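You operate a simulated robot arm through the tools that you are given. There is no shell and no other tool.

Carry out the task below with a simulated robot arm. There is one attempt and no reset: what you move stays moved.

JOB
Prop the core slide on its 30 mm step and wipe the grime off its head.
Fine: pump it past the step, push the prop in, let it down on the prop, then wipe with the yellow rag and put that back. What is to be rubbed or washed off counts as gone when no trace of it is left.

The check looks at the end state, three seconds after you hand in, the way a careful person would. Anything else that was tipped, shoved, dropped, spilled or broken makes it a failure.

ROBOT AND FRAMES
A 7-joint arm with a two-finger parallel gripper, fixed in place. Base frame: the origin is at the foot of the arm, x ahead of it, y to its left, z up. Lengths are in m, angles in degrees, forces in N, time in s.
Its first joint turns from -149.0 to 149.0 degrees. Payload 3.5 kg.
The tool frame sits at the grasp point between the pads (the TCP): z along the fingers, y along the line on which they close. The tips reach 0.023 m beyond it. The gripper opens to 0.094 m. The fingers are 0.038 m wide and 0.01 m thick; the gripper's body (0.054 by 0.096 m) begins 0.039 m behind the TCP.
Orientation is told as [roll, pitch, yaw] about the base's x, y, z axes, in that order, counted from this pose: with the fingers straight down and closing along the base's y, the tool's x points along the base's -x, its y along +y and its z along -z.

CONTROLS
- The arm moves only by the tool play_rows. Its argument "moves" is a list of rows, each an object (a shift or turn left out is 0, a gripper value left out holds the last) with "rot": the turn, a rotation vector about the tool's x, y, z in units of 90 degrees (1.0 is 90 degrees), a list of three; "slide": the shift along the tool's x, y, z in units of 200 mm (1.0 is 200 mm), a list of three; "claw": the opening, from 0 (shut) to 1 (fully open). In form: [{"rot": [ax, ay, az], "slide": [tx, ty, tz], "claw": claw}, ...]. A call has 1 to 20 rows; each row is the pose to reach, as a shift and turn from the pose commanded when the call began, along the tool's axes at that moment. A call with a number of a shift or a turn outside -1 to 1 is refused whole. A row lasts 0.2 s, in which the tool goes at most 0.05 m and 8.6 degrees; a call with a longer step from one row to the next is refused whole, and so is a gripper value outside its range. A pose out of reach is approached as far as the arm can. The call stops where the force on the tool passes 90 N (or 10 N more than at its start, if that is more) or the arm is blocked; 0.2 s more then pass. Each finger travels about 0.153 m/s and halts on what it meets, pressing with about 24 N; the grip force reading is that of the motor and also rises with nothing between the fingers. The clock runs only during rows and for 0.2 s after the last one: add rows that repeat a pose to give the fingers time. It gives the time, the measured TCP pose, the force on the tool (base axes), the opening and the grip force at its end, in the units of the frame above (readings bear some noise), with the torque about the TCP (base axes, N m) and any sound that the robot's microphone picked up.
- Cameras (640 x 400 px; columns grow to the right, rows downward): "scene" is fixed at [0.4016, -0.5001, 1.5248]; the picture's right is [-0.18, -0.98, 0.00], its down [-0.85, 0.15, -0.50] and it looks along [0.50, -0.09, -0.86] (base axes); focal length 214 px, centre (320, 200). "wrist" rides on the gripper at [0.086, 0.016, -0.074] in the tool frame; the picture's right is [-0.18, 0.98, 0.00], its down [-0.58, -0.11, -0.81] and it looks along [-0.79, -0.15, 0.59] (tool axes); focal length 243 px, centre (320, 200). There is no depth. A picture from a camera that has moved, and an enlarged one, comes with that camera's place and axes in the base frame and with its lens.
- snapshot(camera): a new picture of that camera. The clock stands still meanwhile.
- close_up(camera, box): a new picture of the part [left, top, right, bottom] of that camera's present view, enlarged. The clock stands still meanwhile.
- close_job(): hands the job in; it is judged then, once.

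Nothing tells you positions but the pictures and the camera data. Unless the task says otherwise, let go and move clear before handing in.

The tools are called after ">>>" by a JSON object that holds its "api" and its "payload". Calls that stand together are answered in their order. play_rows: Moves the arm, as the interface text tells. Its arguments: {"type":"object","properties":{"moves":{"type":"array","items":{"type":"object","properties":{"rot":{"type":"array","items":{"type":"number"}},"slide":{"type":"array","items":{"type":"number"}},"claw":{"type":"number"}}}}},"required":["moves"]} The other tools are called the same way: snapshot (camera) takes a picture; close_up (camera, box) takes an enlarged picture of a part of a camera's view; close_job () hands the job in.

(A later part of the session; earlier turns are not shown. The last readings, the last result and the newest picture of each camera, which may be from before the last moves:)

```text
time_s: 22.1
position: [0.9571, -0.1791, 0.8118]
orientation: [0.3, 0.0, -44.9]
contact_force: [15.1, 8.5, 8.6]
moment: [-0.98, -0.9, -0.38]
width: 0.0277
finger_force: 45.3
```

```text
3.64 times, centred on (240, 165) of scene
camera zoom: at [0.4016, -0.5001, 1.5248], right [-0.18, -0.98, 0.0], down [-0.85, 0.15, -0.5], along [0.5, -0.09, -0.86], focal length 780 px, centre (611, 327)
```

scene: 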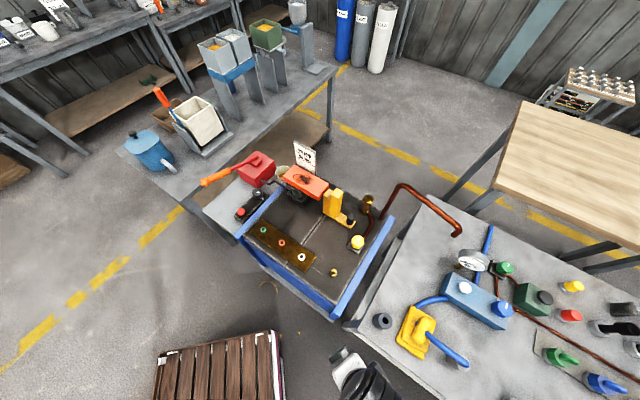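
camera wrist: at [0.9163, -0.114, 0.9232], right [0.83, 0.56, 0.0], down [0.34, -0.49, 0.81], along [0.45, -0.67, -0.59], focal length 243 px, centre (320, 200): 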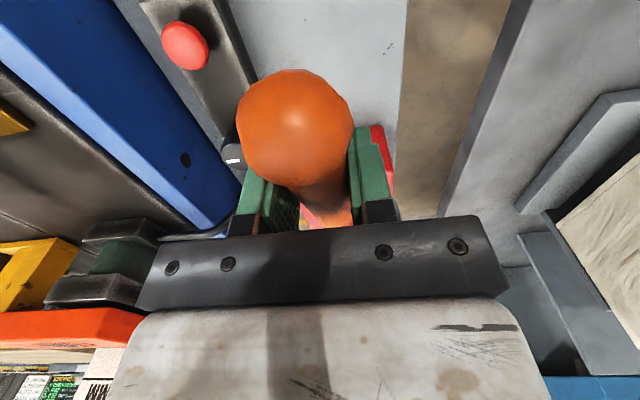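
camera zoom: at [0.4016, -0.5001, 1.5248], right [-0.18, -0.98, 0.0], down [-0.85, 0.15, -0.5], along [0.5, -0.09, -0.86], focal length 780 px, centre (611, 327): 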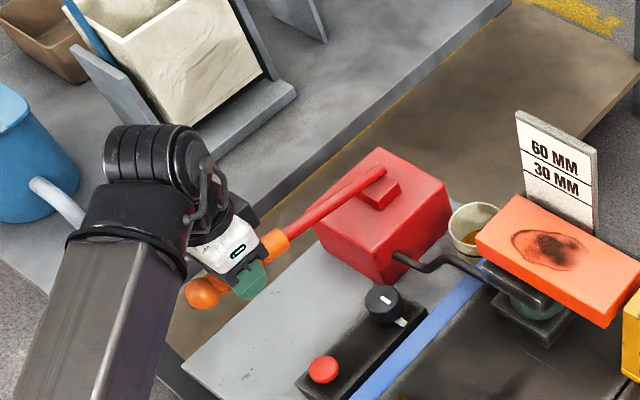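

The lever moves with little force. I'll re-centre by 1.5 mm and continue the downstroke, watching for the lower end stop.

>>> {"api": "play_rows", "payload": {"moves": [{"slide": [0.006, 0.008, 0.05]}, {"slide": [0.013, 0.008, 0.101]}, {"slide": [0.015, 0.008, 0.151]}, {"slide": [0.017, 0.008, 0.202]}, {"slide": [0.017, 0.008, 0.202]}]}}

>>> {"api": "close_up", "payload": {"camera": "scene", "box": [170, 110, 310, 220]}}

```text
time_s: 23.3
position: [0.9551, -0.1766, 0.7701]
orientation: [0.0, 0.1, -45.0]
contact_force: [-8.4, 1.3, 8.4]
moment: [-0.8, -0.83, 0.02]
width: 0.0275
finger_force: 44.5
```

```text
3.64 times, centred on (240, 165) of scene
camera zoom: at [0.4016, -0.5001, 1.5248], right [-0.18, -0.98, 0.0], down [-0.85, 0.15, -0.5], along [0.5, -0.09, -0.86], focal length 780 px, centre (611, 327)
```

zoom: 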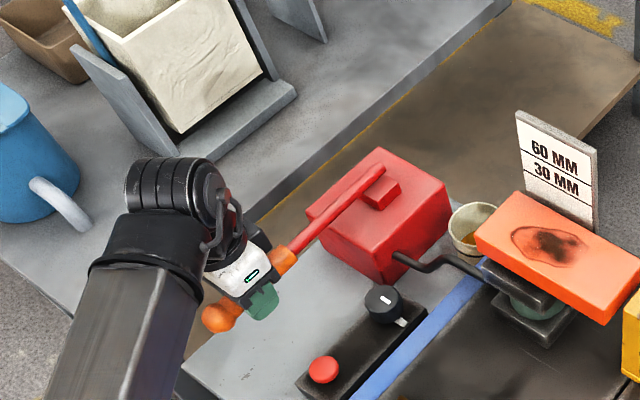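

The head has visibly risen slightly, so downstrokes pump it. I'll go a little further down to find the stroke's lower limit.

>>> {"api": "play_rows", "payload": {"moves": [{"slide": [-0.002, 0, 0.05]}, {"slide": [-0.0045, 0, 0.101]}, {"slide": [-0.01, 0, 0.15]}, {"slide": [-0.0175, 0, 0.2]}, {"slide": [-0.0175, 0, 0.2]}]}}

>>> {"api": "close_up", "payload": {"camera": "scene", "box": [170, 110, 350, 230]}}

>>> {"api": "snapshot", "payload": {"camera": "wrist"}}

```text
time_s: 24.5
position: [0.9553, -0.1791, 0.7273]
orientation: [0.0, 0.2, -45.0]
contact_force: [-15.5, -15.2, 6.0]
moment: [0.69, 0.24, 0.22]
width: 0.0278
finger_force: 44.6
```

```text
3.33 times, centred on (260, 170) of scene
camera zoom: at [0.4016, -0.5001, 1.5248], right [-0.18, -0.98, 0.0], down [-0.85, 0.15, -0.5], along [0.5, -0.09, -0.86], focal length 715 px, centre (520, 300)
```

zoom: 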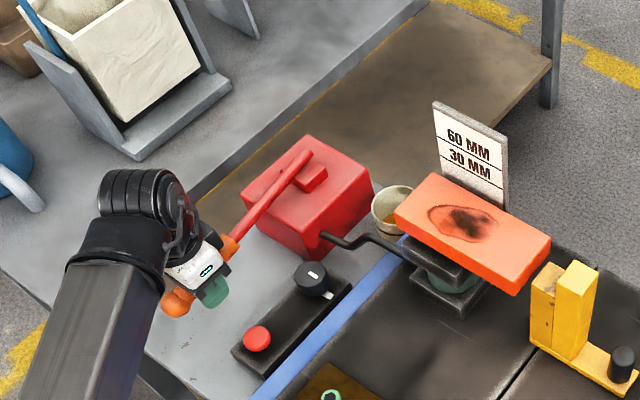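

```text
taken
camera wrist: at [0.9088, -0.1066, 0.8019], right [0.83, 0.56, 0.0], down [0.34, -0.49, 0.8], along [0.45, -0.66, -0.59], focal length 243 px, centre (320, 200)
```

wrist: 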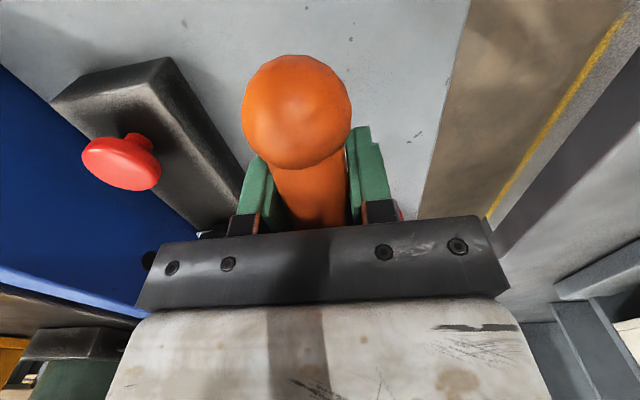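

>>> {"api": "close_up", "payload": {"camera": "scene", "box": [270, 135, 360, 225]}}

>>> {"api": "play_rows", "payload": {"moves": [{"slide": [-0.0065, -0.005, 0.04]}, {"slide": [-0.014, -0.005, 0.08]}, {"slide": [-0.014, -0.005, 0.08]}]}}

>>> {"api": "close_up", "payload": {"camera": "scene", "box": [270, 135, 360, 225]}}

```text
4.44 times, centred on (315, 180) of scene
camera zoom: at [0.4016, -0.5001, 1.5248], right [-0.18, -0.98, 0.0], down [-0.85, 0.15, -0.5], along [0.5, -0.09, -0.86], focal length 953 px, centre (342, 289)
```

zoom: 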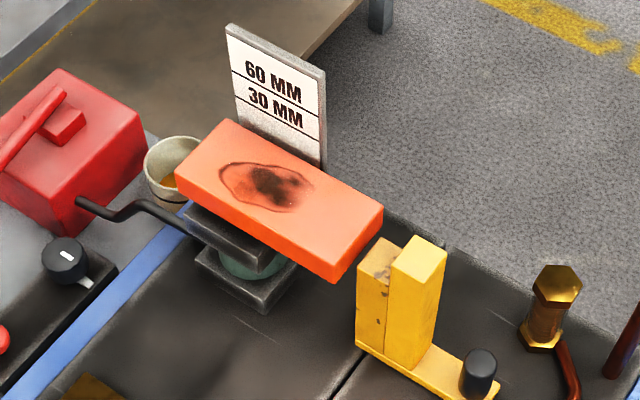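

```text
time_s: 25.2
position: [0.9564, -0.1801, 0.7204]
orientation: [0.2, -0.3, -44.9]
contact_force: [-13.1, -1.6, 34.4]
moment: [-0.38, -0.37, -0.07]
width: 0.0275
finger_force: 45.3
stopped in row 3: the force on the tool passed its limit at 96 N (the readings are from after the stop); the commanded pose is now the measured one
```

```text
4.44 times, centred on (315, 180) of scene
camera zoom: at [0.4016, -0.5001, 1.5248], right [-0.18, -0.98, 0.0], down [-0.85, 0.15, -0.5], along [0.5, -0.09, -0.86], focal length 953 px, centre (342, 289)
```

zoom: 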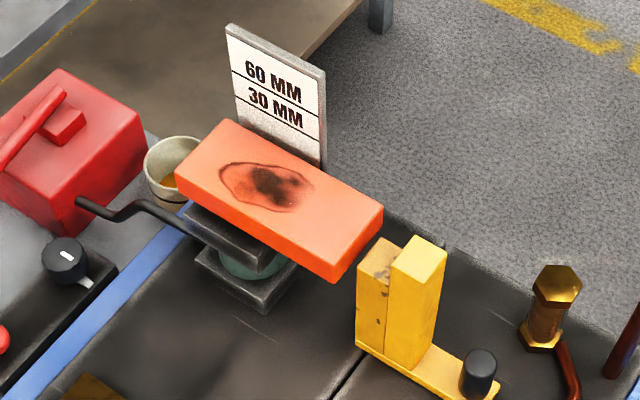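

The lower stop is at about 0.72 m tool height, and one stroke raised the head by roughly 19 mm. Now I'll lift the lever back up along its arc.

>>> {"api": "play_rows", "payload": {"moves": [{"slide": [0.017, 0, -0.1]}, {"slide": [0.025, 0, -0.2015]}, {"slide": [0.024, 0, -0.303]}, {"slide": [0.014, 0, -0.404]}, {"slide": [-0.0045, 0, -0.504]}, {"slide": [-0.0315, 0, -0.602]}, {"slide": [-0.0315, 0, -0.602]}]}}

>>> {"api": "close_up", "payload": {"camera": "scene", "box": [270, 135, 360, 225]}}

>>> {"api": "close_up", "payload": {"camera": "scene", "box": [170, 110, 350, 230]}}

```text
time_s: 26.8
position: [0.9636, -0.1839, 0.8367]
orientation: [0.2, -0.1, -44.9]
contact_force: [6.1, -1.5, -29.8]
moment: [-0.16, 0.26, -0.65]
width: 0.028
finger_force: 44.9
```

```text
4.44 times, centred on (315, 180) of scene
camera zoom: at [0.4016, -0.5001, 1.5248], right [-0.18, -0.98, 0.0], down [-0.85, 0.15, -0.5], along [0.5, -0.09, -0.86], focal length 953 px, centre (342, 289)
```

zoom: 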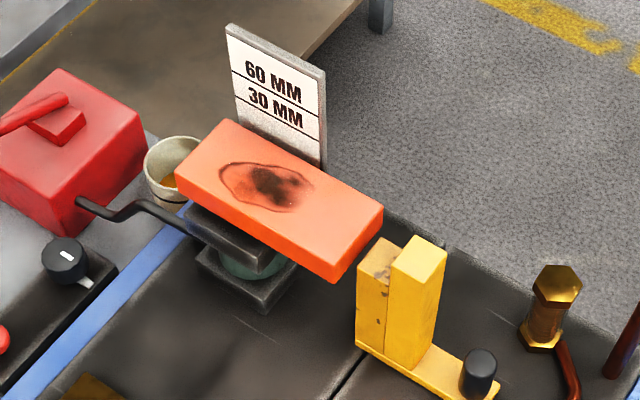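

```text
3.33 times, centred on (260, 170) of scene
camera zoom: at [0.4016, -0.5001, 1.5248], right [-0.18, -0.98, 0.0], down [-0.85, 0.15, -0.5], along [0.5, -0.09, -0.86], focal length 715 px, centre (520, 300)
```

zoom: 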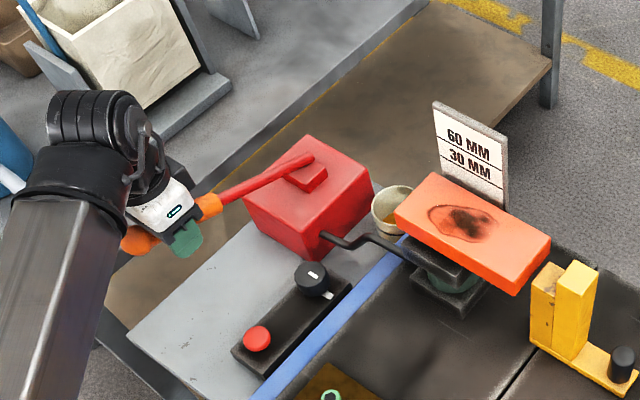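

The head holds its height while the lever is raised, and the upper stop is near 0.84. Now the second downstroke.

>>> {"api": "play_rows", "payload": {"moves": [{"slide": [0.027, 0, 0.098]}, {"slide": [0.0455, 0, 0.198]}, {"slide": [0.0555, 0, 0.299]}, {"slide": [0.0565, 0, 0.4005]}, {"slide": [0.0485, 0, 0.502]}, {"slide": [0.037, 0, 0.575]}, {"slide": [0.037, 0, 0.575]}]}}

>>> {"api": "close_up", "payload": {"camera": "scene", "box": [270, 135, 360, 225]}}

```text
time_s: 28.4
position: [0.9571, -0.1791, 0.7252]
orientation: [0.3, -0.2, -44.9]
contact_force: [4.7, 9.8, 8.9]
moment: [-0.93, -0.68, -0.1]
width: 0.0274
finger_force: 45.0
```

```text
4.44 times, centred on (315, 180) of scene
camera zoom: at [0.4016, -0.5001, 1.5248], right [-0.18, -0.98, 0.0], down [-0.85, 0.15, -0.5], along [0.5, -0.09, -0.86], focal length 953 px, centre (342, 289)
```

zoom: 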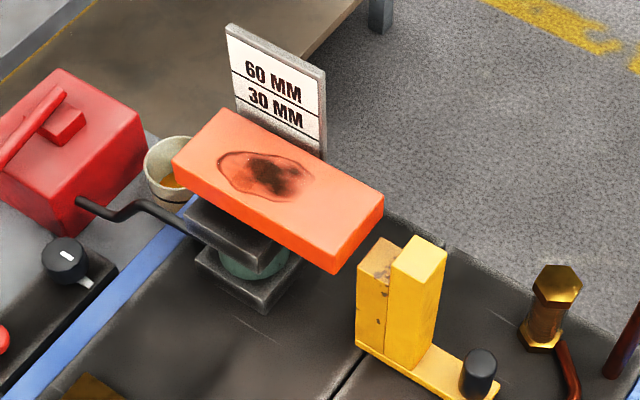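

Second stroke done and the head is clearly higher. I'll enlarge the gauge, head and prop to judge the height against the step.

>>> {"api": "close_up", "payload": {"camera": "scene", "box": [290, 135, 350, 175]}}

>>> {"api": "close_up", "payload": {"camera": "scene", "box": [300, 165, 370, 235]}}

```text
10.00 times, centred on (320, 155) of scene
camera zoom: at [0.4016, -0.5001, 1.5248], right [-0.18, -0.98, 0.0], down [-0.85, 0.15, -0.5], along [0.5, -0.09, -0.86], focal length 2145 px, centre (320, 650)
```

zoom: 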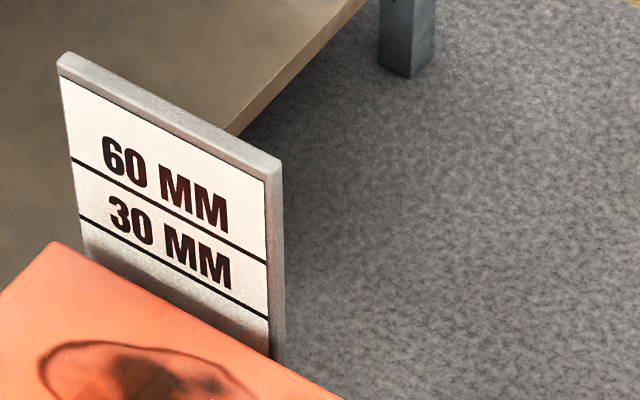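

```text
5.71 times, centred on (335, 200) of scene
camera zoom: at [0.4016, -0.5001, 1.5248], right [-0.18, -0.98, 0.0], down [-0.85, 0.15, -0.5], along [0.5, -0.09, -0.86], focal length 1226 px, centre (234, 200)
```

zoom: 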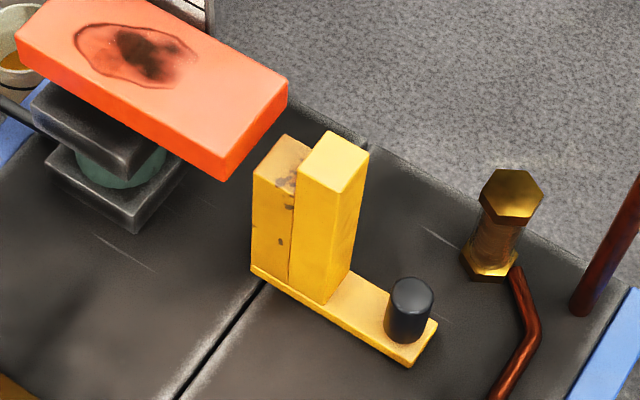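

After two strokes the head's underside is at about 0.889, level with the 30 mm step at about 0.885. A third stroke will clear it while staying under 60 mm, so I'll lift the lever and stroke again.

>>> {"api": "play_rows", "payload": {"moves": [{"slide": [0.0135, 0, -0.094]}, {"slide": [0.02, 0, -0.1955]}, {"slide": [0.017, 0, -0.2975]}, {"slide": [0.0055, 0, -0.398]}, {"slide": [-0.0145, 0, -0.498]}, {"slide": [-0.037, 0, -0.576]}, {"slide": [-0.037, 0, -0.576]}]}}

>>> {"api": "play_rows", "payload": {"moves": [{"slide": [0.027, 0, 0.098]}, {"slide": [0.0455, 0, 0.198]}, {"slide": [0.0555, 0, 0.299]}, {"slide": [0.0565, 0, 0.4005]}, {"slide": [0.0485, 0, 0.502]}, {"slide": [0.037, 0, 0.575]}, {"slide": [0.037, 0, 0.575]}]}}

>>> {"api": "close_up", "payload": {"camera": "scene", "box": [270, 135, 360, 225]}}

>>> {"api": "close_up", "payload": {"camera": "scene", "box": [300, 165, 370, 235]}}

```text
time_s: 30.0
position: [0.9632, -0.1847, 0.8352]
orientation: [0.2, -0.1, -45.0]
contact_force: [6.5, 6.6, -29.9]
moment: [-0.14, 0.3, -0.41]
width: 0.0277
finger_force: 45.1
```

```text
time_s: 31.6
position: [0.9582, -0.1795, 0.7231]
orientation: [0.1, -0.1, -45.0]
contact_force: [-20.0, -7.9, 8.5]
moment: [-0.56, -0.98, 0.07]
width: 0.0274
finger_force: 45.2
```

```text
4.44 times, centred on (315, 180) of scene
camera zoom: at [0.4016, -0.5001, 1.5248], right [-0.18, -0.98, 0.0], down [-0.85, 0.15, -0.5], along [0.5, -0.09, -0.86], focal length 953 px, centre (342, 289)
```

zoom: 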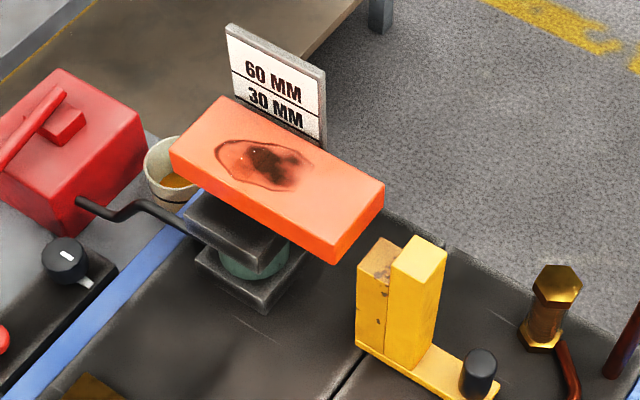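

```text
5.71 times, centred on (335, 200) of scene
camera zoom: at [0.4016, -0.5001, 1.5248], right [-0.18, -0.98, 0.0], down [-0.85, 0.15, -0.5], along [0.5, -0.09, -0.86], focal length 1226 px, centre (234, 200)
```

zoom: 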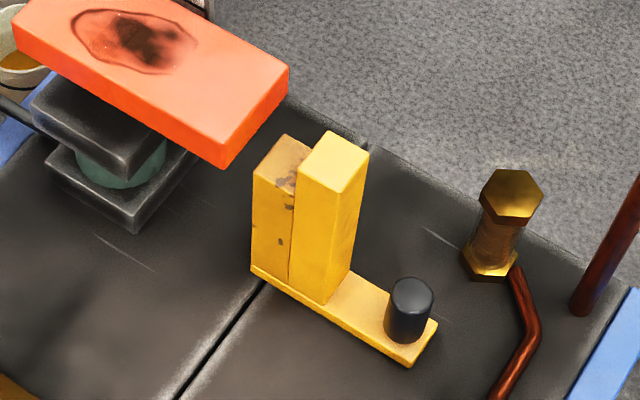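

The head's underside is now about 0.90, some 16 mm over the 30 mm step and still below the tall step. I'll open the fingers just enough to free the handle at its lower stop, and then rise straight up.

>>> {"api": "play_rows", "payload": {"moves": [{"slide": [0, 0, 0], "claw": 0.55}, {"slide": [0, 0, 0], "claw": 0.55}, {"slide": [0, 0, -0.1], "claw": 0.55}, {"slide": [0, 0, -0.25], "claw": 0.55}, {"slide": [0, 0, -0.45], "claw": 0.55}, {"slide": [0, 0, -0.65], "claw": 0.55}, {"slide": [0, 0, -0.85], "claw": 0.55}, {"slide": [0, 0, -1.0], "claw": 0.55}, {"slide": [0, 0, -1.0], "claw": 0.55}]}}

>>> {"api": "close_up", "payload": {"camera": "scene", "box": [170, 110, 350, 230]}}

>>> {"api": "close_up", "payload": {"camera": "scene", "box": [270, 135, 360, 225]}}

```text
time_s: 33.6
position: [0.9576, -0.1779, 0.9257]
orientation: [0.3, -0.1, -45.1]
contact_force: [-0.5, -0.1, -0.4]
moment: [-0.01, 0.02, 0.02]
width: 0.0517
finger_force: 0.0
```

```text
3.33 times, centred on (260, 170) of scene
camera zoom: at [0.4016, -0.5001, 1.5248], right [-0.18, -0.98, 0.0], down [-0.85, 0.15, -0.5], along [0.5, -0.09, -0.86], focal length 715 px, centre (520, 300)
```

zoom: 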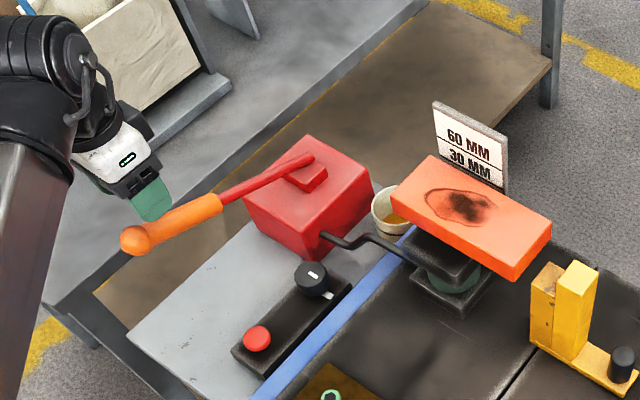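

```text
4.44 times, centred on (315, 180) of scene
camera zoom: at [0.4016, -0.5001, 1.5248], right [-0.18, -0.98, 0.0], down [-0.85, 0.15, -0.5], along [0.5, -0.09, -0.86], focal length 953 px, centre (342, 289)
```

zoom: 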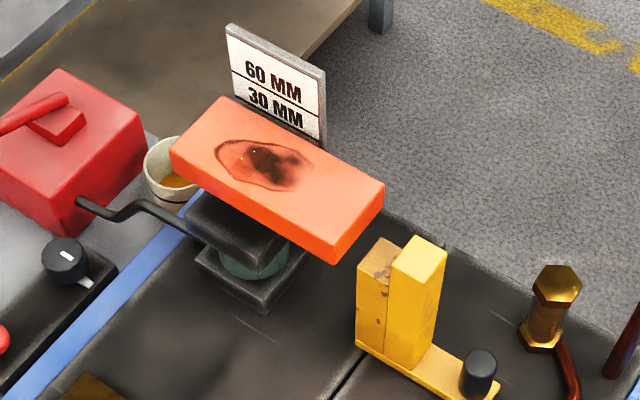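

The lever sprang back up by itself and the head holds its height. I'll retract and swing toward the prop at a safe height, away from the head and gauge, and then look at the knob from close by.

>>> {"api": "play_rows", "payload": {"moves": [{"slide": [0.113, -0.198, -0.04]}, {"slide": [0.226, -0.396, -0.08]}, {"slide": [0.34, -0.594, -0.12]}, {"slide": [0.453, -0.792, -0.15]}, {"slide": [0.566, -0.99, -0.15]}]}}

>>> {"api": "play_rows", "payload": {"moves": [{"slide": [-0.057, -0.198, 0]}, {"slide": [-0.113, -0.396, 0]}, {"slide": [-0.17, -0.594, 0]}, {"slide": [-0.226, -0.792, 0]}, {"slide": [-0.283, -0.99, 0]}, {"slide": [-0.283, -0.99, 0]}]}}

>>> {"api": "snapshot", "payload": {"camera": "wrist"}}

```text
time_s: 34.8
position: [0.7385, -0.241, 0.9566]
orientation: [0.3, -0.2, -44.9]
contact_force: [-0.7, 0.3, -0.3]
moment: [0.01, 0.02, -0.03]
width: 0.0518
finger_force: 0.1
```

```text
time_s: 36.2
position: [0.6429, -0.4189, 0.9528]
orientation: [0.2, -0.1, -45.0]
contact_force: [0.3, 0.6, 0.4]
moment: [-0.04, 0.01, 0.02]
width: 0.0518
finger_force: 0.0
```

```text
taken
camera wrist: at [0.5935, -0.3463, 1.0261], right [0.82, 0.57, 0.0], down [0.33, -0.49, 0.81], along [0.46, -0.66, -0.59], focal length 243 px, centre (320, 200)
```

wrist: 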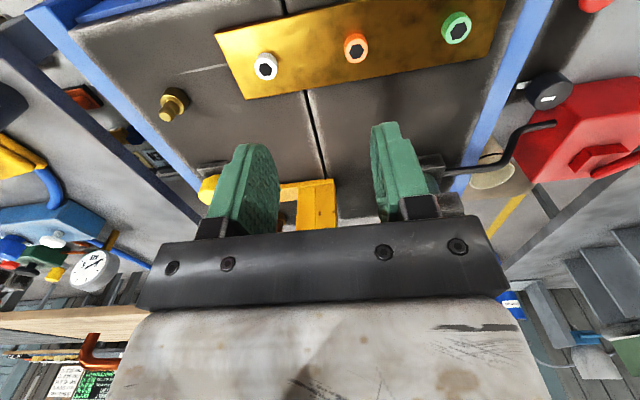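

>>> {"api": "play_rows", "payload": {"moves": [{"slide": [-0.14, -0.116, 0]}, {"slide": [-0.28, -0.232, 0]}, {"slide": [-0.42, -0.348, 0]}, {"slide": [-0.56, -0.464, 0]}, {"slide": [-0.7, -0.58, 0]}, {"slide": [-0.7, -0.58, 0]}]}}

>>> {"api": "snapshot", "payload": {"camera": "wrist"}}

>>> {"api": "close_up", "payload": {"camera": "wrist", "box": [200, 40, 460, 240]}}

```text
time_s: 37.6
position: [0.6553, -0.6006, 0.9538]
orientation: [0.3, -0.2, -45.0]
contact_force: [0.1, 0.5, -0.1]
moment: [-0.02, 0.01, -0.01]
width: 0.0517
finger_force: 0.0
```

```text
taken
camera wrist: at [0.6069, -0.5282, 1.0275], right [0.82, 0.57, 0.0], down [0.33, -0.49, 0.81], along [0.46, -0.66, -0.59], focal length 243 px, centre (320, 200)
```

wrist: 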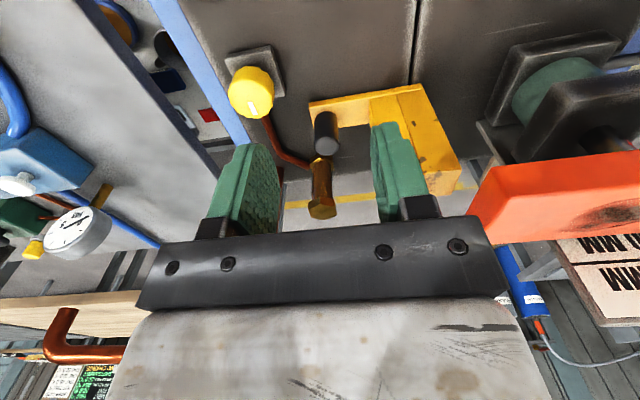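

```text
2.00 times, centred on (330, 140) of wrist
camera zoom: at [0.6069, -0.5282, 1.0275], right [0.82, 0.57, 0.0], down [0.33, -0.49, 0.81], along [0.46, -0.66, -0.59], focal length 485 px, centre (300, 320)
```

zoom: 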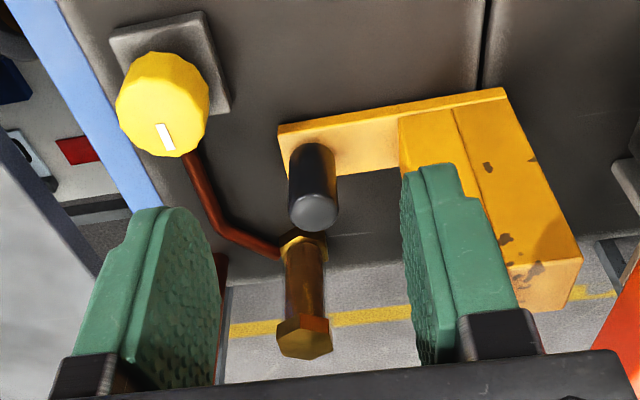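

The knob top is confirmed at (0.72, -0.674, 0.818), about 29 mm in diameter, and the tall block sits about 50 mm further in. I'll turn the hand 90 degrees so the fingers close across the push direction and stay clear of the block and the bolt.

>>> {"api": "play_rows", "payload": {"moves": [{"slide": [0, 0, -0.02], "rot": [0, 0, -0.085]}, {"slide": [0, 0, -0.04], "rot": [0, 0, -0.17]}, {"slide": [0, 0, -0.06], "rot": [0, 0, -0.255]}, {"slide": [0, 0, -0.08], "rot": [0, 0, -0.34]}, {"slide": [0, 0, -0.1], "rot": [0, 0, -0.425]}, {"slide": [0, 0, -0.1], "rot": [0, 0, -0.51]}, {"slide": [0, 0, -0.1], "rot": [0, 0, -0.595]}, {"slide": [0, 0, -0.1], "rot": [0, 0, -0.68]}, {"slide": [0, 0, -0.1], "rot": [0, 0, -0.765]}, {"slide": [0, 0, -0.1], "rot": [0, 0, -0.85]}, {"slide": [0, 0, -0.1], "rot": [0, 0, -0.935]}, {"slide": [0, 0, -0.1], "rot": [0, 0, -1.0]}, {"slide": [0, 0, -0.1], "rot": [0, 0, -1.0]}]}}

>>> {"api": "snapshot", "payload": {"camera": "wrist"}}

>>> {"api": "snapshot", "payload": {"camera": "scene"}}

```text
time_s: 40.4
position: [0.6541, -0.6017, 0.9732]
orientation: [-0.1, -0.3, 45.0]
contact_force: [-0.6, 0.6, 0.3]
moment: [0.0, -0.01, -0.02]
width: 0.0515
finger_force: 0.0
```

```text
taken
camera wrist: at [0.5827, -0.6508, 1.045], right [-0.57, 0.82, 0.0], down [0.48, 0.33, 0.81], along [0.67, 0.46, -0.59], focal length 243 px, centre (320, 200)
```

wrist: 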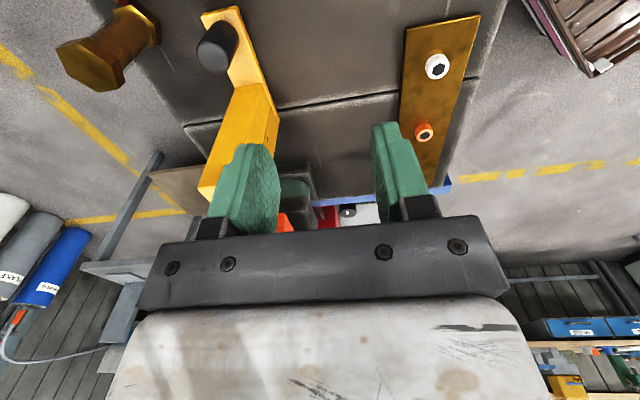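

```text
taken
```

scene: 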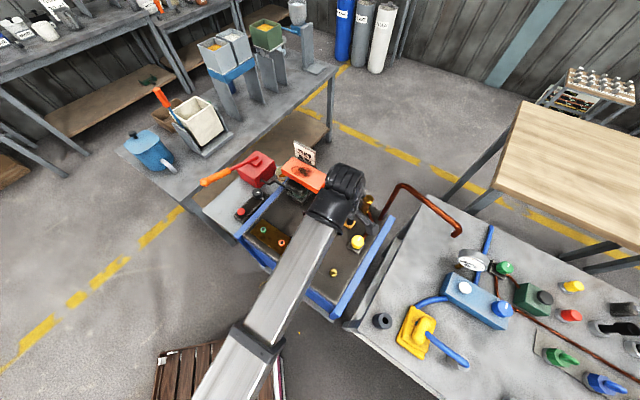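

>>> {"api": "play_rows", "payload": {"moves": [{"slide": [0.007, -0.17, 0], "rot": [0, 0, -0.0167]}, {"slide": [0.014, -0.34, 0], "rot": [0, 0, -0.0167]}, {"slide": [0.02, -0.49, 0.05], "rot": [0, 0, -0.0167]}, {"slide": [0.02, -0.49, 0.15], "rot": [0, 0, -0.0167]}, {"slide": [0.02, -0.49, 0.2], "rot": [0, 0, -0.0167]}, {"slide": [0.02, -0.49, 0.2], "rot": [0, 0, -0.0167]}]}}

>>> {"api": "snapshot", "payload": {"camera": "wrist"}}

>>> {"api": "close_up", "payload": {"camera": "wrist", "box": [220, 0, 440, 240]}}

```text
time_s: 41.8
position: [0.7194, -0.6763, 0.9303]
orientation: [-0.1, -0.2, 46.5]
contact_force: [0.2, -0.2, -0.1]
moment: [-0.01, 0.01, 0.0]
width: 0.052
finger_force: 0.1
```

```text
taken
camera wrist: at [0.6499, -0.7273, 1.0033], right [-0.59, 0.81, 0.0], down [0.48, 0.35, 0.81], along [0.66, 0.47, -0.59], focal length 243 px, centre (320, 200)
```

wrist: 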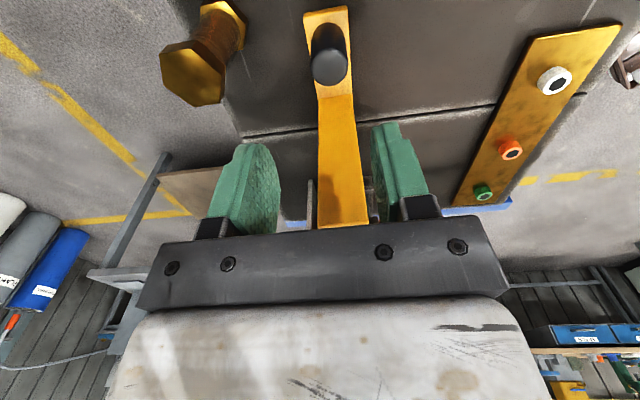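

```text
1.67 times, centred on (330, 120) of wrist
camera zoom: at [0.6499, -0.7273, 1.0033], right [-0.59, 0.81, 0.0], down [0.48, 0.35, 0.81], along [0.66, 0.47, -0.59], focal length 404 px, centre (303, 333)
```

zoom: 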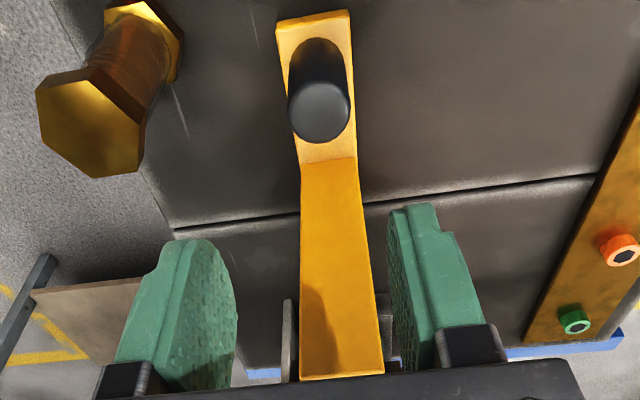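

The knob is about 7 mm toward the tool's +y side, so I'll correct for that and descend around it with the fingers at 52 mm opening.

>>> {"api": "play_rows", "payload": {"moves": [{"slide": [0, 0.035, 0.05]}, {"slide": [0, 0.035, 0.15]}, {"slide": [0, 0.035, 0.27]}, {"slide": [0, 0.035, 0.39]}, {"slide": [0, 0.035, 0.51]}, {"slide": [0, 0.035, 0.6]}, {"slide": [0, 0.035, 0.65]}, {"slide": [0, 0.035, 0.65]}]}}

>>> {"api": "snapshot", "payload": {"camera": "wrist"}}

>>> {"api": "close_up", "payload": {"camera": "scene", "box": [290, 150, 400, 260]}}

```text
time_s: 43.6
position: [0.7163, -0.6674, 0.8022]
orientation: [-0.2, -0.2, 46.5]
contact_force: [-0.6, 0.1, 0.2]
moment: [0.0, -0.01, 0.02]
width: 0.0518
finger_force: 0.0
```

```text
taken
camera wrist: at [0.6451, -0.7196, 0.8755], right [-0.59, 0.81, 0.0], down [0.48, 0.35, 0.81], along [0.66, 0.47, -0.59], focal length 243 px, centre (320, 200)
```

wrist: 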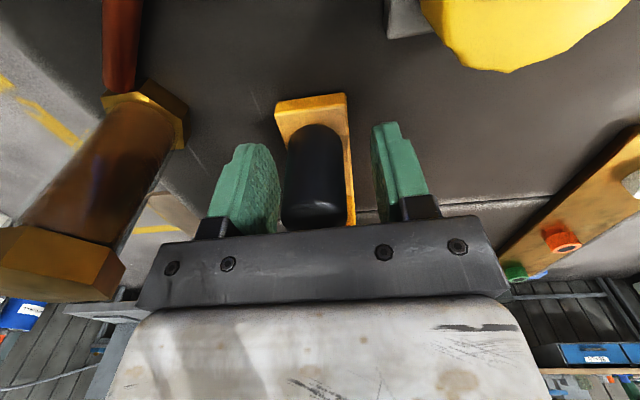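

```text
3.64 times, centred on (345, 205) of scene
camera zoom: at [0.4016, -0.5001, 1.5248], right [-0.18, -0.98, 0.0], down [-0.85, 0.15, -0.5], along [0.5, -0.09, -0.86], focal length 780 px, centre (229, 182)
```

zoom: 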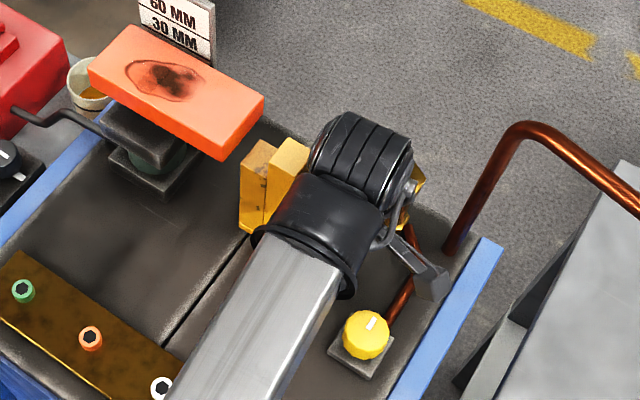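

The knob is centred between the pads. Now I close on it.

>>> {"api": "play_rows", "payload": {"moves": [{"slide": [0, 0, 0], "claw": 0.35}, {"slide": [0, 0, 0], "claw": 0.2}, {"slide": [0, 0, 0], "claw": 0.15}, {"slide": [0, 0, 0], "claw": 0.15}]}}

>>> {"api": "snapshot", "payload": {"camera": "wrist"}}

```text
time_s: 44.6
position: [0.7156, -0.6693, 0.8034]
orientation: [-0.2, -0.2, 46.5]
contact_force: [17.9, -17.6, 3.9]
moment: [0.91, 1.01, 0.12]
width: 0.0279
finger_force: 44.7
```

```text
taken
camera wrist: at [0.6463, -0.7208, 0.8756], right [-0.59, 0.81, 0.0], down [0.47, 0.35, 0.81], along [0.66, 0.47, -0.59], focal length 243 px, centre (320, 200)
```

wrist: 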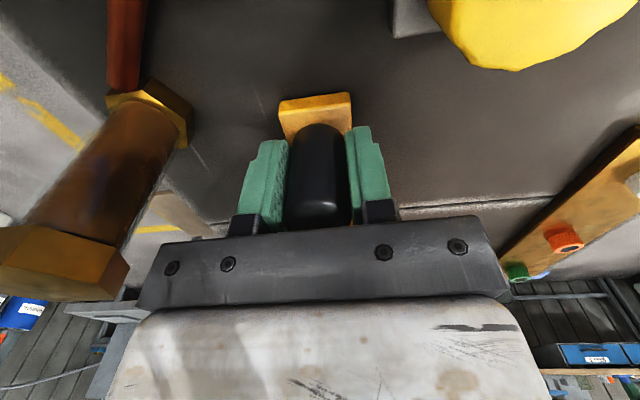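

The prop seems guided sideways, with about 25 N of side load, so I'll shift 2 mm to relieve it. Then I'll push 20 mm toward the head and check.

>>> {"api": "play_rows", "payload": {"moves": [{"slide": [0, -0.01, 0]}, {"slide": [-0.025, -0.01, 0]}, {"slide": [-0.05, -0.01, 0]}, {"slide": [-0.075, -0.01, 0]}, {"slide": [-0.1, -0.01, 0]}, {"slide": [-0.1, -0.01, 0]}]}}

>>> {"api": "snapshot", "payload": {"camera": "wrist"}}

>>> {"api": "close_up", "payload": {"camera": "scene", "box": [290, 150, 400, 260]}}

```text
time_s: 46.0
position: [0.7307, -0.6546, 0.802]
orientation: [-0.2, -0.2, 46.4]
contact_force: [8.7, -11.4, 20.0]
moment: [0.76, 0.78, -0.04]
width: 0.0276
finger_force: 44.8
```

```text
taken
camera wrist: at [0.6608, -0.7065, 0.8756], right [-0.59, 0.81, 0.0], down [0.48, 0.35, 0.81], along [0.66, 0.47, -0.59], focal length 243 px, centre (320, 200)
```

wrist: 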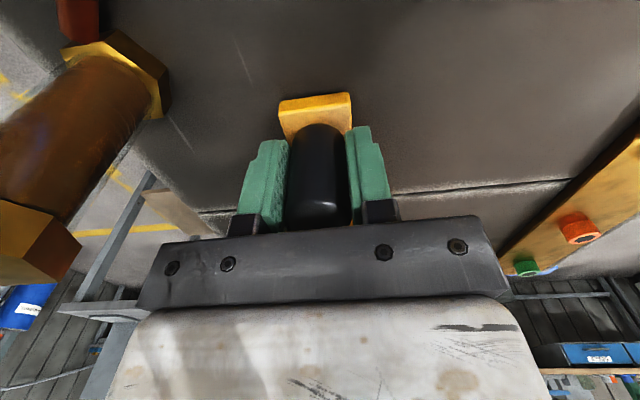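

```text
3.64 times, centred on (345, 205) of scene
camera zoom: at [0.4016, -0.5001, 1.5248], right [-0.18, -0.98, 0.0], down [-0.85, 0.15, -0.5], along [0.5, -0.09, -0.86], focal length 780 px, centre (229, 182)
```

zoom: 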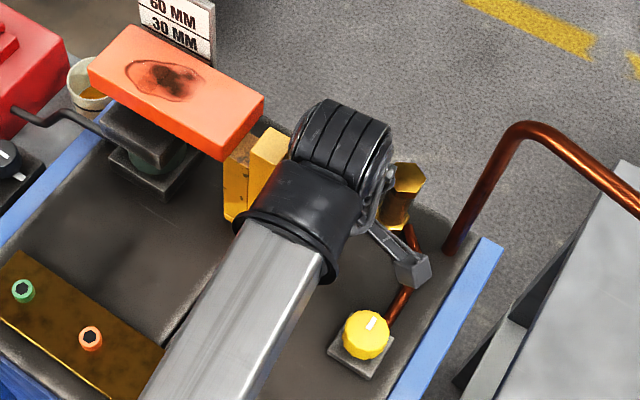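

The short step is sliding under the head. I'll keep pushing in small steps until the tall block nearly meets the head's end.

>>> {"api": "play_rows", "payload": {"moves": [{"slide": [-0.02, -0.003, 0]}, {"slide": [-0.04, -0.003, 0]}, {"slide": [-0.04, -0.003, 0]}]}}

>>> {"api": "close_up", "payload": {"camera": "scene", "box": [300, 160, 370, 230]}}

```text
time_s: 46.8
position: [0.7367, -0.6493, 0.803]
orientation: [-0.2, -0.2, 46.4]
contact_force: [3.5, -3.7, 25.1]
moment: [-0.03, 0.58, -0.04]
width: 0.0277
finger_force: 44.7
```

```text
5.71 times, centred on (335, 195) of scene
camera zoom: at [0.4016, -0.5001, 1.5248], right [-0.18, -0.98, 0.0], down [-0.85, 0.15, -0.5], along [0.5, -0.09, -0.86], focal length 1226 px, centre (234, 229)
```

zoom: 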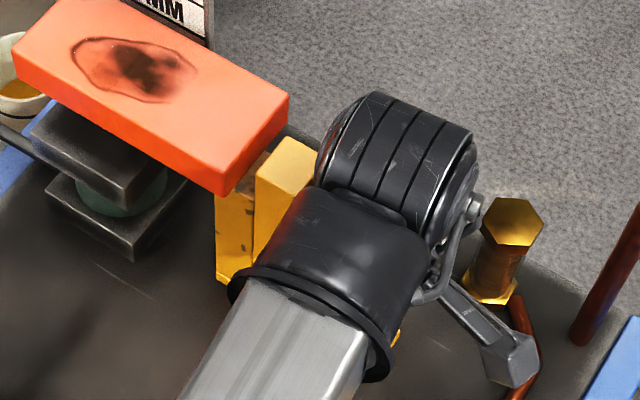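

>>> {"api": "play_rows", "payload": {"moves": [{"slide": [-0.015, 0, -0.003]}, {"slide": [-0.03, 0, -0.005]}, {"slide": [-0.03, 0, -0.005]}]}}

>>> {"api": "close_up", "payload": {"camera": "scene", "box": [300, 160, 370, 230]}}

```text
time_s: 47.6
position: [0.7412, -0.6446, 0.8022]
orientation: [-0.1, -0.2, 46.5]
contact_force: [-3.2, -0.1, 3.1]
moment: [-0.27, 0.06, 0.16]
width: 0.0274
finger_force: 44.3
```

```text
5.71 times, centred on (335, 195) of scene
camera zoom: at [0.4016, -0.5001, 1.5248], right [-0.18, -0.98, 0.0], down [-0.85, 0.15, -0.5], along [0.5, -0.09, -0.86], focal length 1226 px, centre (234, 229)
```

zoom: 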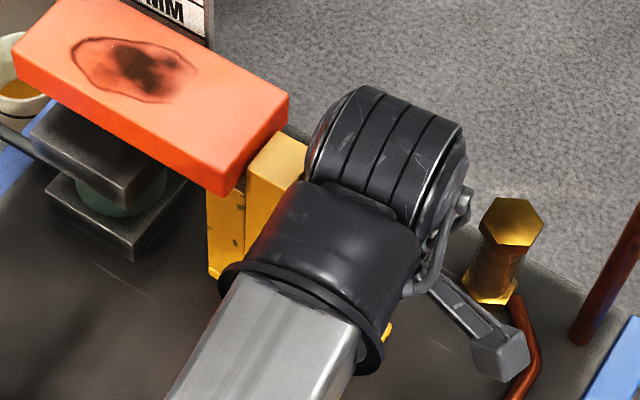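

>>> {"api": "play_rows", "payload": {"moves": [{"slide": [-0.01, 0, 0]}, {"slide": [-0.015, 0, 0]}, {"slide": [-0.015, 0, 0]}]}}

>>> {"api": "close_up", "payload": {"camera": "scene", "box": [300, 160, 370, 230]}}

```text
time_s: 48.4
position: [0.7425, -0.6428, 0.8018]
orientation: [0.0, -0.3, 46.4]
contact_force: [-15.2, 1.1, -17.7]
moment: [0.62, -0.62, 0.17]
width: 0.0279
finger_force: 45.5
```

```text
5.71 times, centred on (335, 195) of scene
camera zoom: at [0.4016, -0.5001, 1.5248], right [-0.18, -0.98, 0.0], down [-0.85, 0.15, -0.5], along [0.5, -0.09, -0.86], focal length 1226 px, centre (234, 229)
```

zoom: 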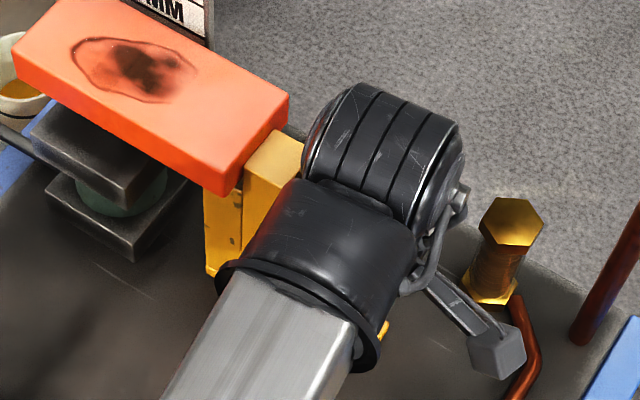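

The tall block now practically meets the head's end with the short step underneath. I'll release the knob and rise straight up to inspect.

>>> {"api": "play_rows", "payload": {"moves": [{"slide": [0, 0, 0], "claw": 0.3}, {"slide": [0, 0, 0], "claw": 0.55}, {"slide": [0, 0, 0], "claw": 0.55}, {"slide": [0, 0, -0.1], "claw": 0.55}, {"slide": [0, 0, -0.25], "claw": 0.55}, {"slide": [0, 0, -0.45], "claw": 0.55}, {"slide": [0, 0, -0.65], "claw": 0.55}, {"slide": [0, 0, -0.85], "claw": 0.55}, {"slide": [0, 0, -0.85], "claw": 0.55}]}}

>>> {"api": "play_rows", "payload": {"moves": [{"slide": [0.2, 0.1, 0]}, {"slide": [0.4, 0.2, 0]}, {"slide": [0.5, 0.4, 0]}, {"slide": [0.6, 0.6, 0]}, {"slide": [0.7, 0.8, 0]}, {"slide": [0.7, 0.8, 0]}]}}

>>> {"api": "snapshot", "payload": {"camera": "wrist"}}

>>> {"api": "close_up", "payload": {"camera": "scene", "box": [270, 140, 370, 230]}}

```text
time_s: 50.4
position: [0.7452, -0.6426, 0.9715]
orientation: [-0.1, -0.1, 46.5]
contact_force: [-0.2, -0.8, 0.8]
moment: [-0.03, -0.01, 0.0]
width: 0.0516
finger_force: 0.0
```

```text
time_s: 51.8
position: [0.531, -0.634, 0.9719]
orientation: [-0.1, -0.2, 46.5]
contact_force: [-0.8, 0.3, -0.2]
moment: [0.0, 0.01, 0.05]
width: 0.052
finger_force: 0.1
```

```text
taken
camera wrist: at [0.4599, -0.6855, 1.0462], right [-0.59, 0.81, 0.0], down [0.48, 0.35, 0.81], along [0.66, 0.47, -0.59], focal length 243 px, centre (320, 200)
```

wrist: 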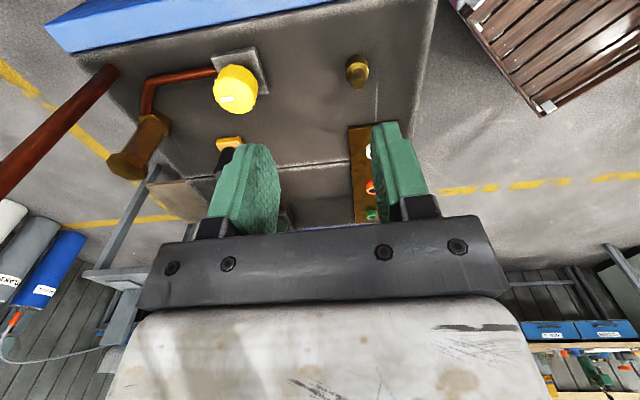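

```text
4.44 times, centred on (320, 185) of scene
camera zoom: at [0.4016, -0.5001, 1.5248], right [-0.18, -0.98, 0.0], down [-0.85, 0.15, -0.5], along [0.5, -0.09, -0.86], focal length 953 px, centre (320, 267)
```

zoom: 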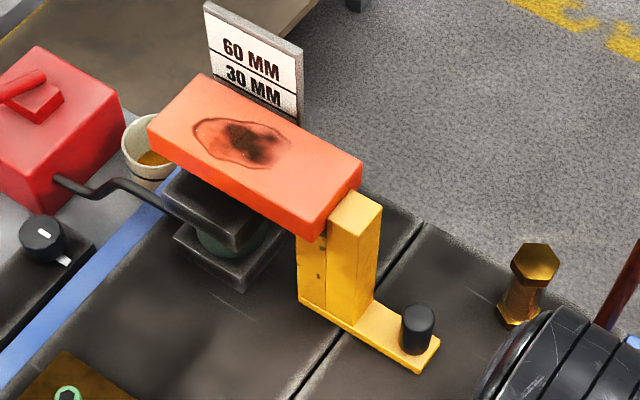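

The prop stands properly under the head. To let the head down I'll use the release dial beside the pump, so I'll look closely at its pointer and index mark first.

>>> {"api": "close_up", "payload": {"camera": "scene", "box": [225, 180, 285, 225]}}

>>> {"api": "close_up", "payload": {"camera": "scene", "box": [250, 150, 320, 220]}}

```text
8.89 times, centred on (255, 202) of scene
camera zoom: at [0.4016, -0.5001, 1.5248], right [-0.18, -0.98, 0.0], down [-0.85, 0.15, -0.5], along [0.5, -0.09, -0.86], focal length 1906 px, centre (898, 178)
```

zoom: 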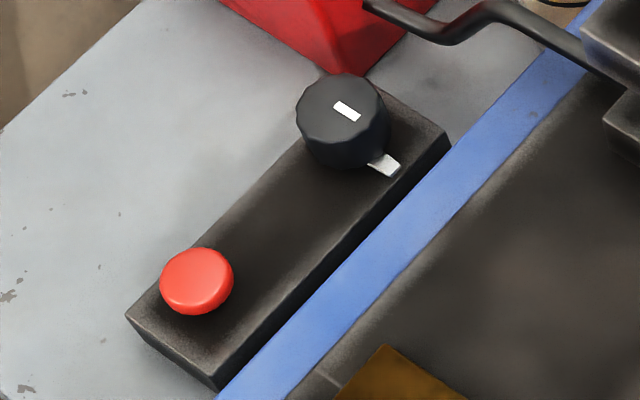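

```text
5.71 times, centred on (285, 185) of scene
camera zoom: at [0.4016, -0.5001, 1.5248], right [-0.18, -0.98, 0.0], down [-0.85, 0.15, -0.5], along [0.5, -0.09, -0.86], focal length 1226 px, centre (520, 286)
```

zoom: 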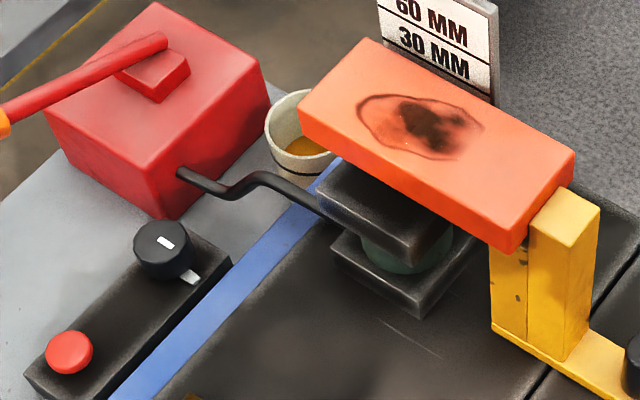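

The dial's pointer is lined up with its index tab, which is probably the closed position. I'll swing back toward the panel, turning the hand to yaw -43.5 on the way.

>>> {"api": "play_rows", "payload": {"moves": [{"slide": [-0.166, 0.048, 0], "rot": [0, 0, 0.085]}, {"slide": [-0.333, 0.097, 0], "rot": [0, 0, 0.17]}, {"slide": [-0.5, 0.145, 0], "rot": [0, 0, 0.255]}, {"slide": [-0.666, 0.193, 0], "rot": [0, 0, 0.34]}, {"slide": [-0.833, 0.242, 0], "rot": [0, 0, 0.425]}, {"slide": [-0.998, 0.29, 0], "rot": [0, 0, 0.51]}, {"slide": [-0.998, 0.29, 0], "rot": [0, 0, 0.595]}, {"slide": [-0.998, 0.29, 0], "rot": [0, 0, 0.68]}, {"slide": [-0.998, 0.29, 0], "rot": [0, 0, 0.765]}, {"slide": [-0.998, 0.29, 0], "rot": [0, 0, 0.85]}, {"slide": [-0.998, 0.29, 0], "rot": [0, 0, 0.935]}, {"slide": [-0.998, 0.29, 0], "rot": [0, 0, 1.0]}, {"slide": [-0.998, 0.29, 0], "rot": [0, 0, 1.0]}]}}

```text
time_s: 54.6
position: [0.625, -0.4498, 0.9738]
orientation: [0.2, -0.1, -43.5]
contact_force: [0.6, -0.4, -1.0]
moment: [-0.03, 0.0, 0.01]
width: 0.0519
finger_force: 0.1
```

>>> {"api": "play_rows", "payload": {"moves": [{"slide": [0.01, 0.198, 0]}, {"slide": [0.02, 0.396, 0]}, {"slide": [0.03, 0.594, 0]}, {"slide": [0.04, 0.792, 0]}, {"slide": [0.045, 0.99, 0]}]}}

>>> {"api": "play_rows", "payload": {"moves": [{"slide": [-0.1, 0.15, 0.05], "claw": 0.8}, {"slide": [-0.2, 0.3, 0.1], "claw": 0.8}, {"slide": [-0.35, 0.38, 0.2], "claw": 0.8}, {"slide": [-0.5, 0.38, 0.3], "claw": 0.8}, {"slide": [-0.5, 0.38, 0.3], "claw": 0.8}]}}

>>> {"api": "snapshot", "payload": {"camera": "wrist"}}

```text
time_s: 55.8
position: [0.7518, -0.3012, 0.9734]
orientation: [0.3, -0.2, -43.5]
contact_force: [0.8, 0.5, 0.6]
moment: [0.01, 0.04, 0.0]
width: 0.0517
finger_force: 0.0
```

```text
time_s: 57.0
position: [0.8806, -0.3131, 0.9141]
orientation: [0.2, -0.1, -43.4]
contact_force: [0.0, -0.3, 0.7]
moment: [0.02, 0.01, 0.03]
width: 0.0752
finger_force: 0.0
```

```text
taken
camera wrist: at [0.8304, -0.2425, 0.9883], right [0.81, 0.59, 0.0], down [0.34, -0.48, 0.81], along [0.48, -0.65, -0.59], focal length 243 px, centre (320, 200)
```

wrist: 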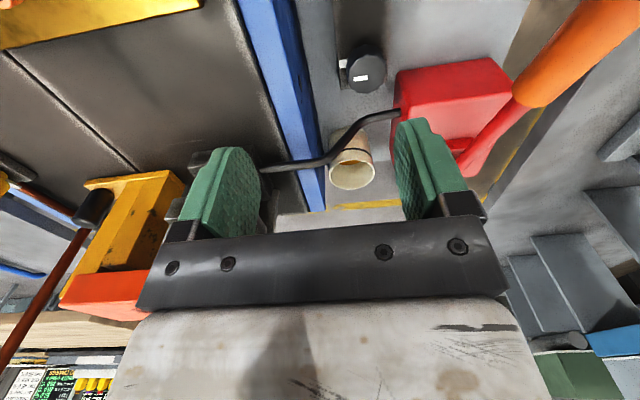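

>>> {"api": "play_rows", "payload": {"moves": [{"slide": [-0.09, 0.07, 0.1], "claw": 0.8}, {"slide": [-0.18, 0.14, 0.2], "claw": 0.8}, {"slide": [-0.274, 0.212, 0.3], "claw": 0.8}, {"slide": [-0.274, 0.212, 0.37], "claw": 0.8}, {"slide": [-0.274, 0.212, 0.37], "claw": 0.8}]}}

>>> {"api": "snapshot", "payload": {"camera": "wrist"}}

>>> {"api": "close_up", "payload": {"camera": "scene", "box": [200, 110, 340, 230]}}

```text
time_s: 58.2
position: [0.9497, -0.3204, 0.8404]
orientation: [0.2, -0.2, -43.5]
contact_force: [-0.1, 0.0, 0.0]
moment: [-0.02, -0.03, 0.02]
width: 0.0753
finger_force: 0.0
```

```text
taken
camera wrist: at [0.8996, -0.2491, 0.9144], right [0.81, 0.59, 0.0], down [0.34, -0.48, 0.81], along [0.48, -0.65, -0.59], focal length 243 px, centre (320, 200)
```

wrist: 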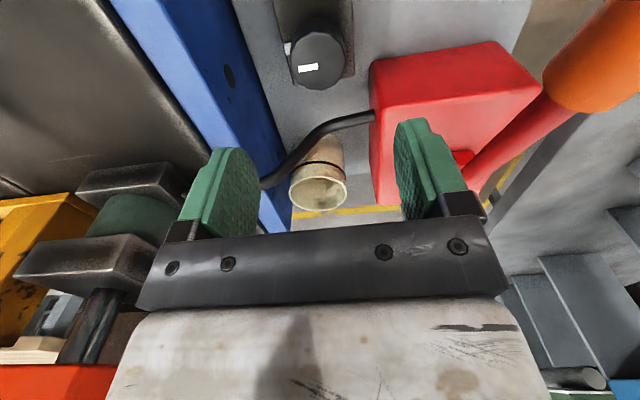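

```text
3.33 times, centred on (270, 170) of scene
camera zoom: at [0.4016, -0.5001, 1.5248], right [-0.18, -0.98, 0.0], down [-0.85, 0.15, -0.5], along [0.5, -0.09, -0.86], focal length 715 px, centre (487, 300)
```

zoom: 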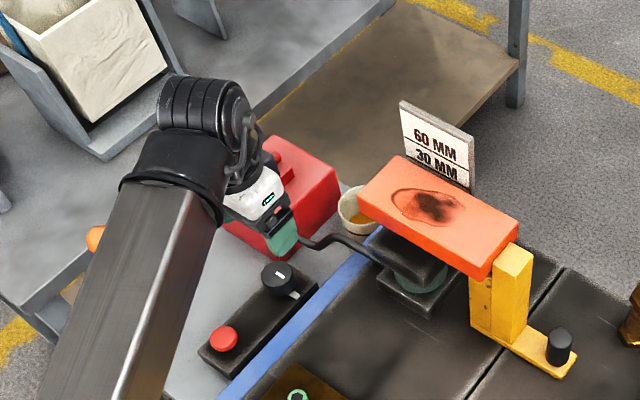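

The dial is directly beneath the tool and this far-out position is still reachable upright. I'll descend with the fingers open on either side of the dial.

>>> {"api": "play_rows", "payload": {"moves": [{"slide": [0, 0, 0.12], "claw": 0.8}, {"slide": [0, 0, 0.24], "claw": 0.8}, {"slide": [0, 0, 0.36], "claw": 0.8}, {"slide": [0, 0, 0.46], "claw": 0.8}, {"slide": [0, 0, 0.46], "claw": 0.8}]}}

>>> {"api": "snapshot", "payload": {"camera": "wrist"}}

```text
time_s: 59.4
position: [0.9514, -0.3223, 0.747]
orientation: [0.2, -0.2, -43.5]
contact_force: [0.2, 0.7, -0.8]
moment: [-0.01, -0.05, -0.01]
width: 0.0752
finger_force: 0.0
```

```text
taken
camera wrist: at [0.9005, -0.2507, 0.8211], right [0.81, 0.59, 0.0], down [0.34, -0.48, 0.81], along [0.48, -0.65, -0.59], focal length 243 px, centre (320, 200)
```

wrist: 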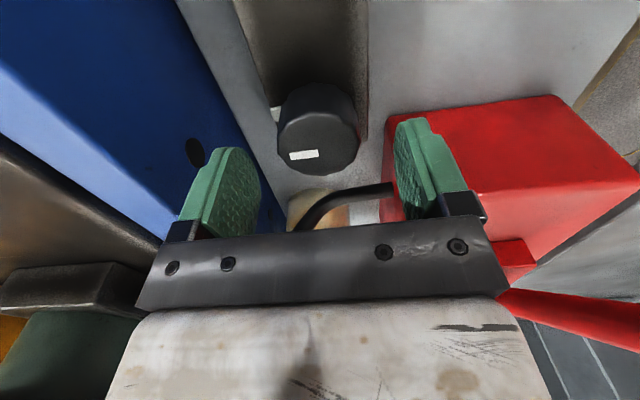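

>>> {"api": "play_rows", "payload": {"moves": [{"slide": [0, 0, 0.06], "claw": 0.8}, {"slide": [0, 0, 0.11], "claw": 0.8}, {"slide": [0, 0, 0.11], "claw": 0.6}, {"slide": [0, 0, 0.11], "claw": 0.4}, {"slide": [0, 0, 0.11], "claw": 0.3}, {"slide": [0, 0, 0.11], "claw": 0.3}]}}

>>> {"api": "snapshot", "payload": {"camera": "wrist"}}

```text
time_s: 60.8
position: [0.9506, -0.3202, 0.7268]
orientation: [0.1, -0.1, -43.5]
contact_force: [-5.8, -4.9, -2.7]
moment: [-0.46, 0.33, 0.02]
width: 0.0418
finger_force: 44.9
```

```text
taken
camera wrist: at [0.8999, -0.2498, 0.7989], right [0.81, 0.59, 0.0], down [0.34, -0.48, 0.81], along [0.47, -0.65, -0.59], focal length 243 px, centre (320, 200)
```

wrist: 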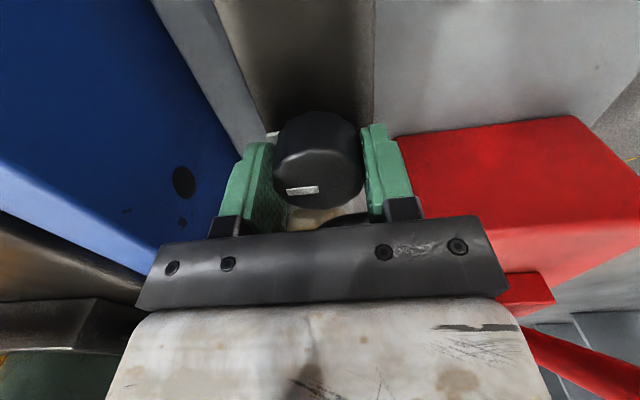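

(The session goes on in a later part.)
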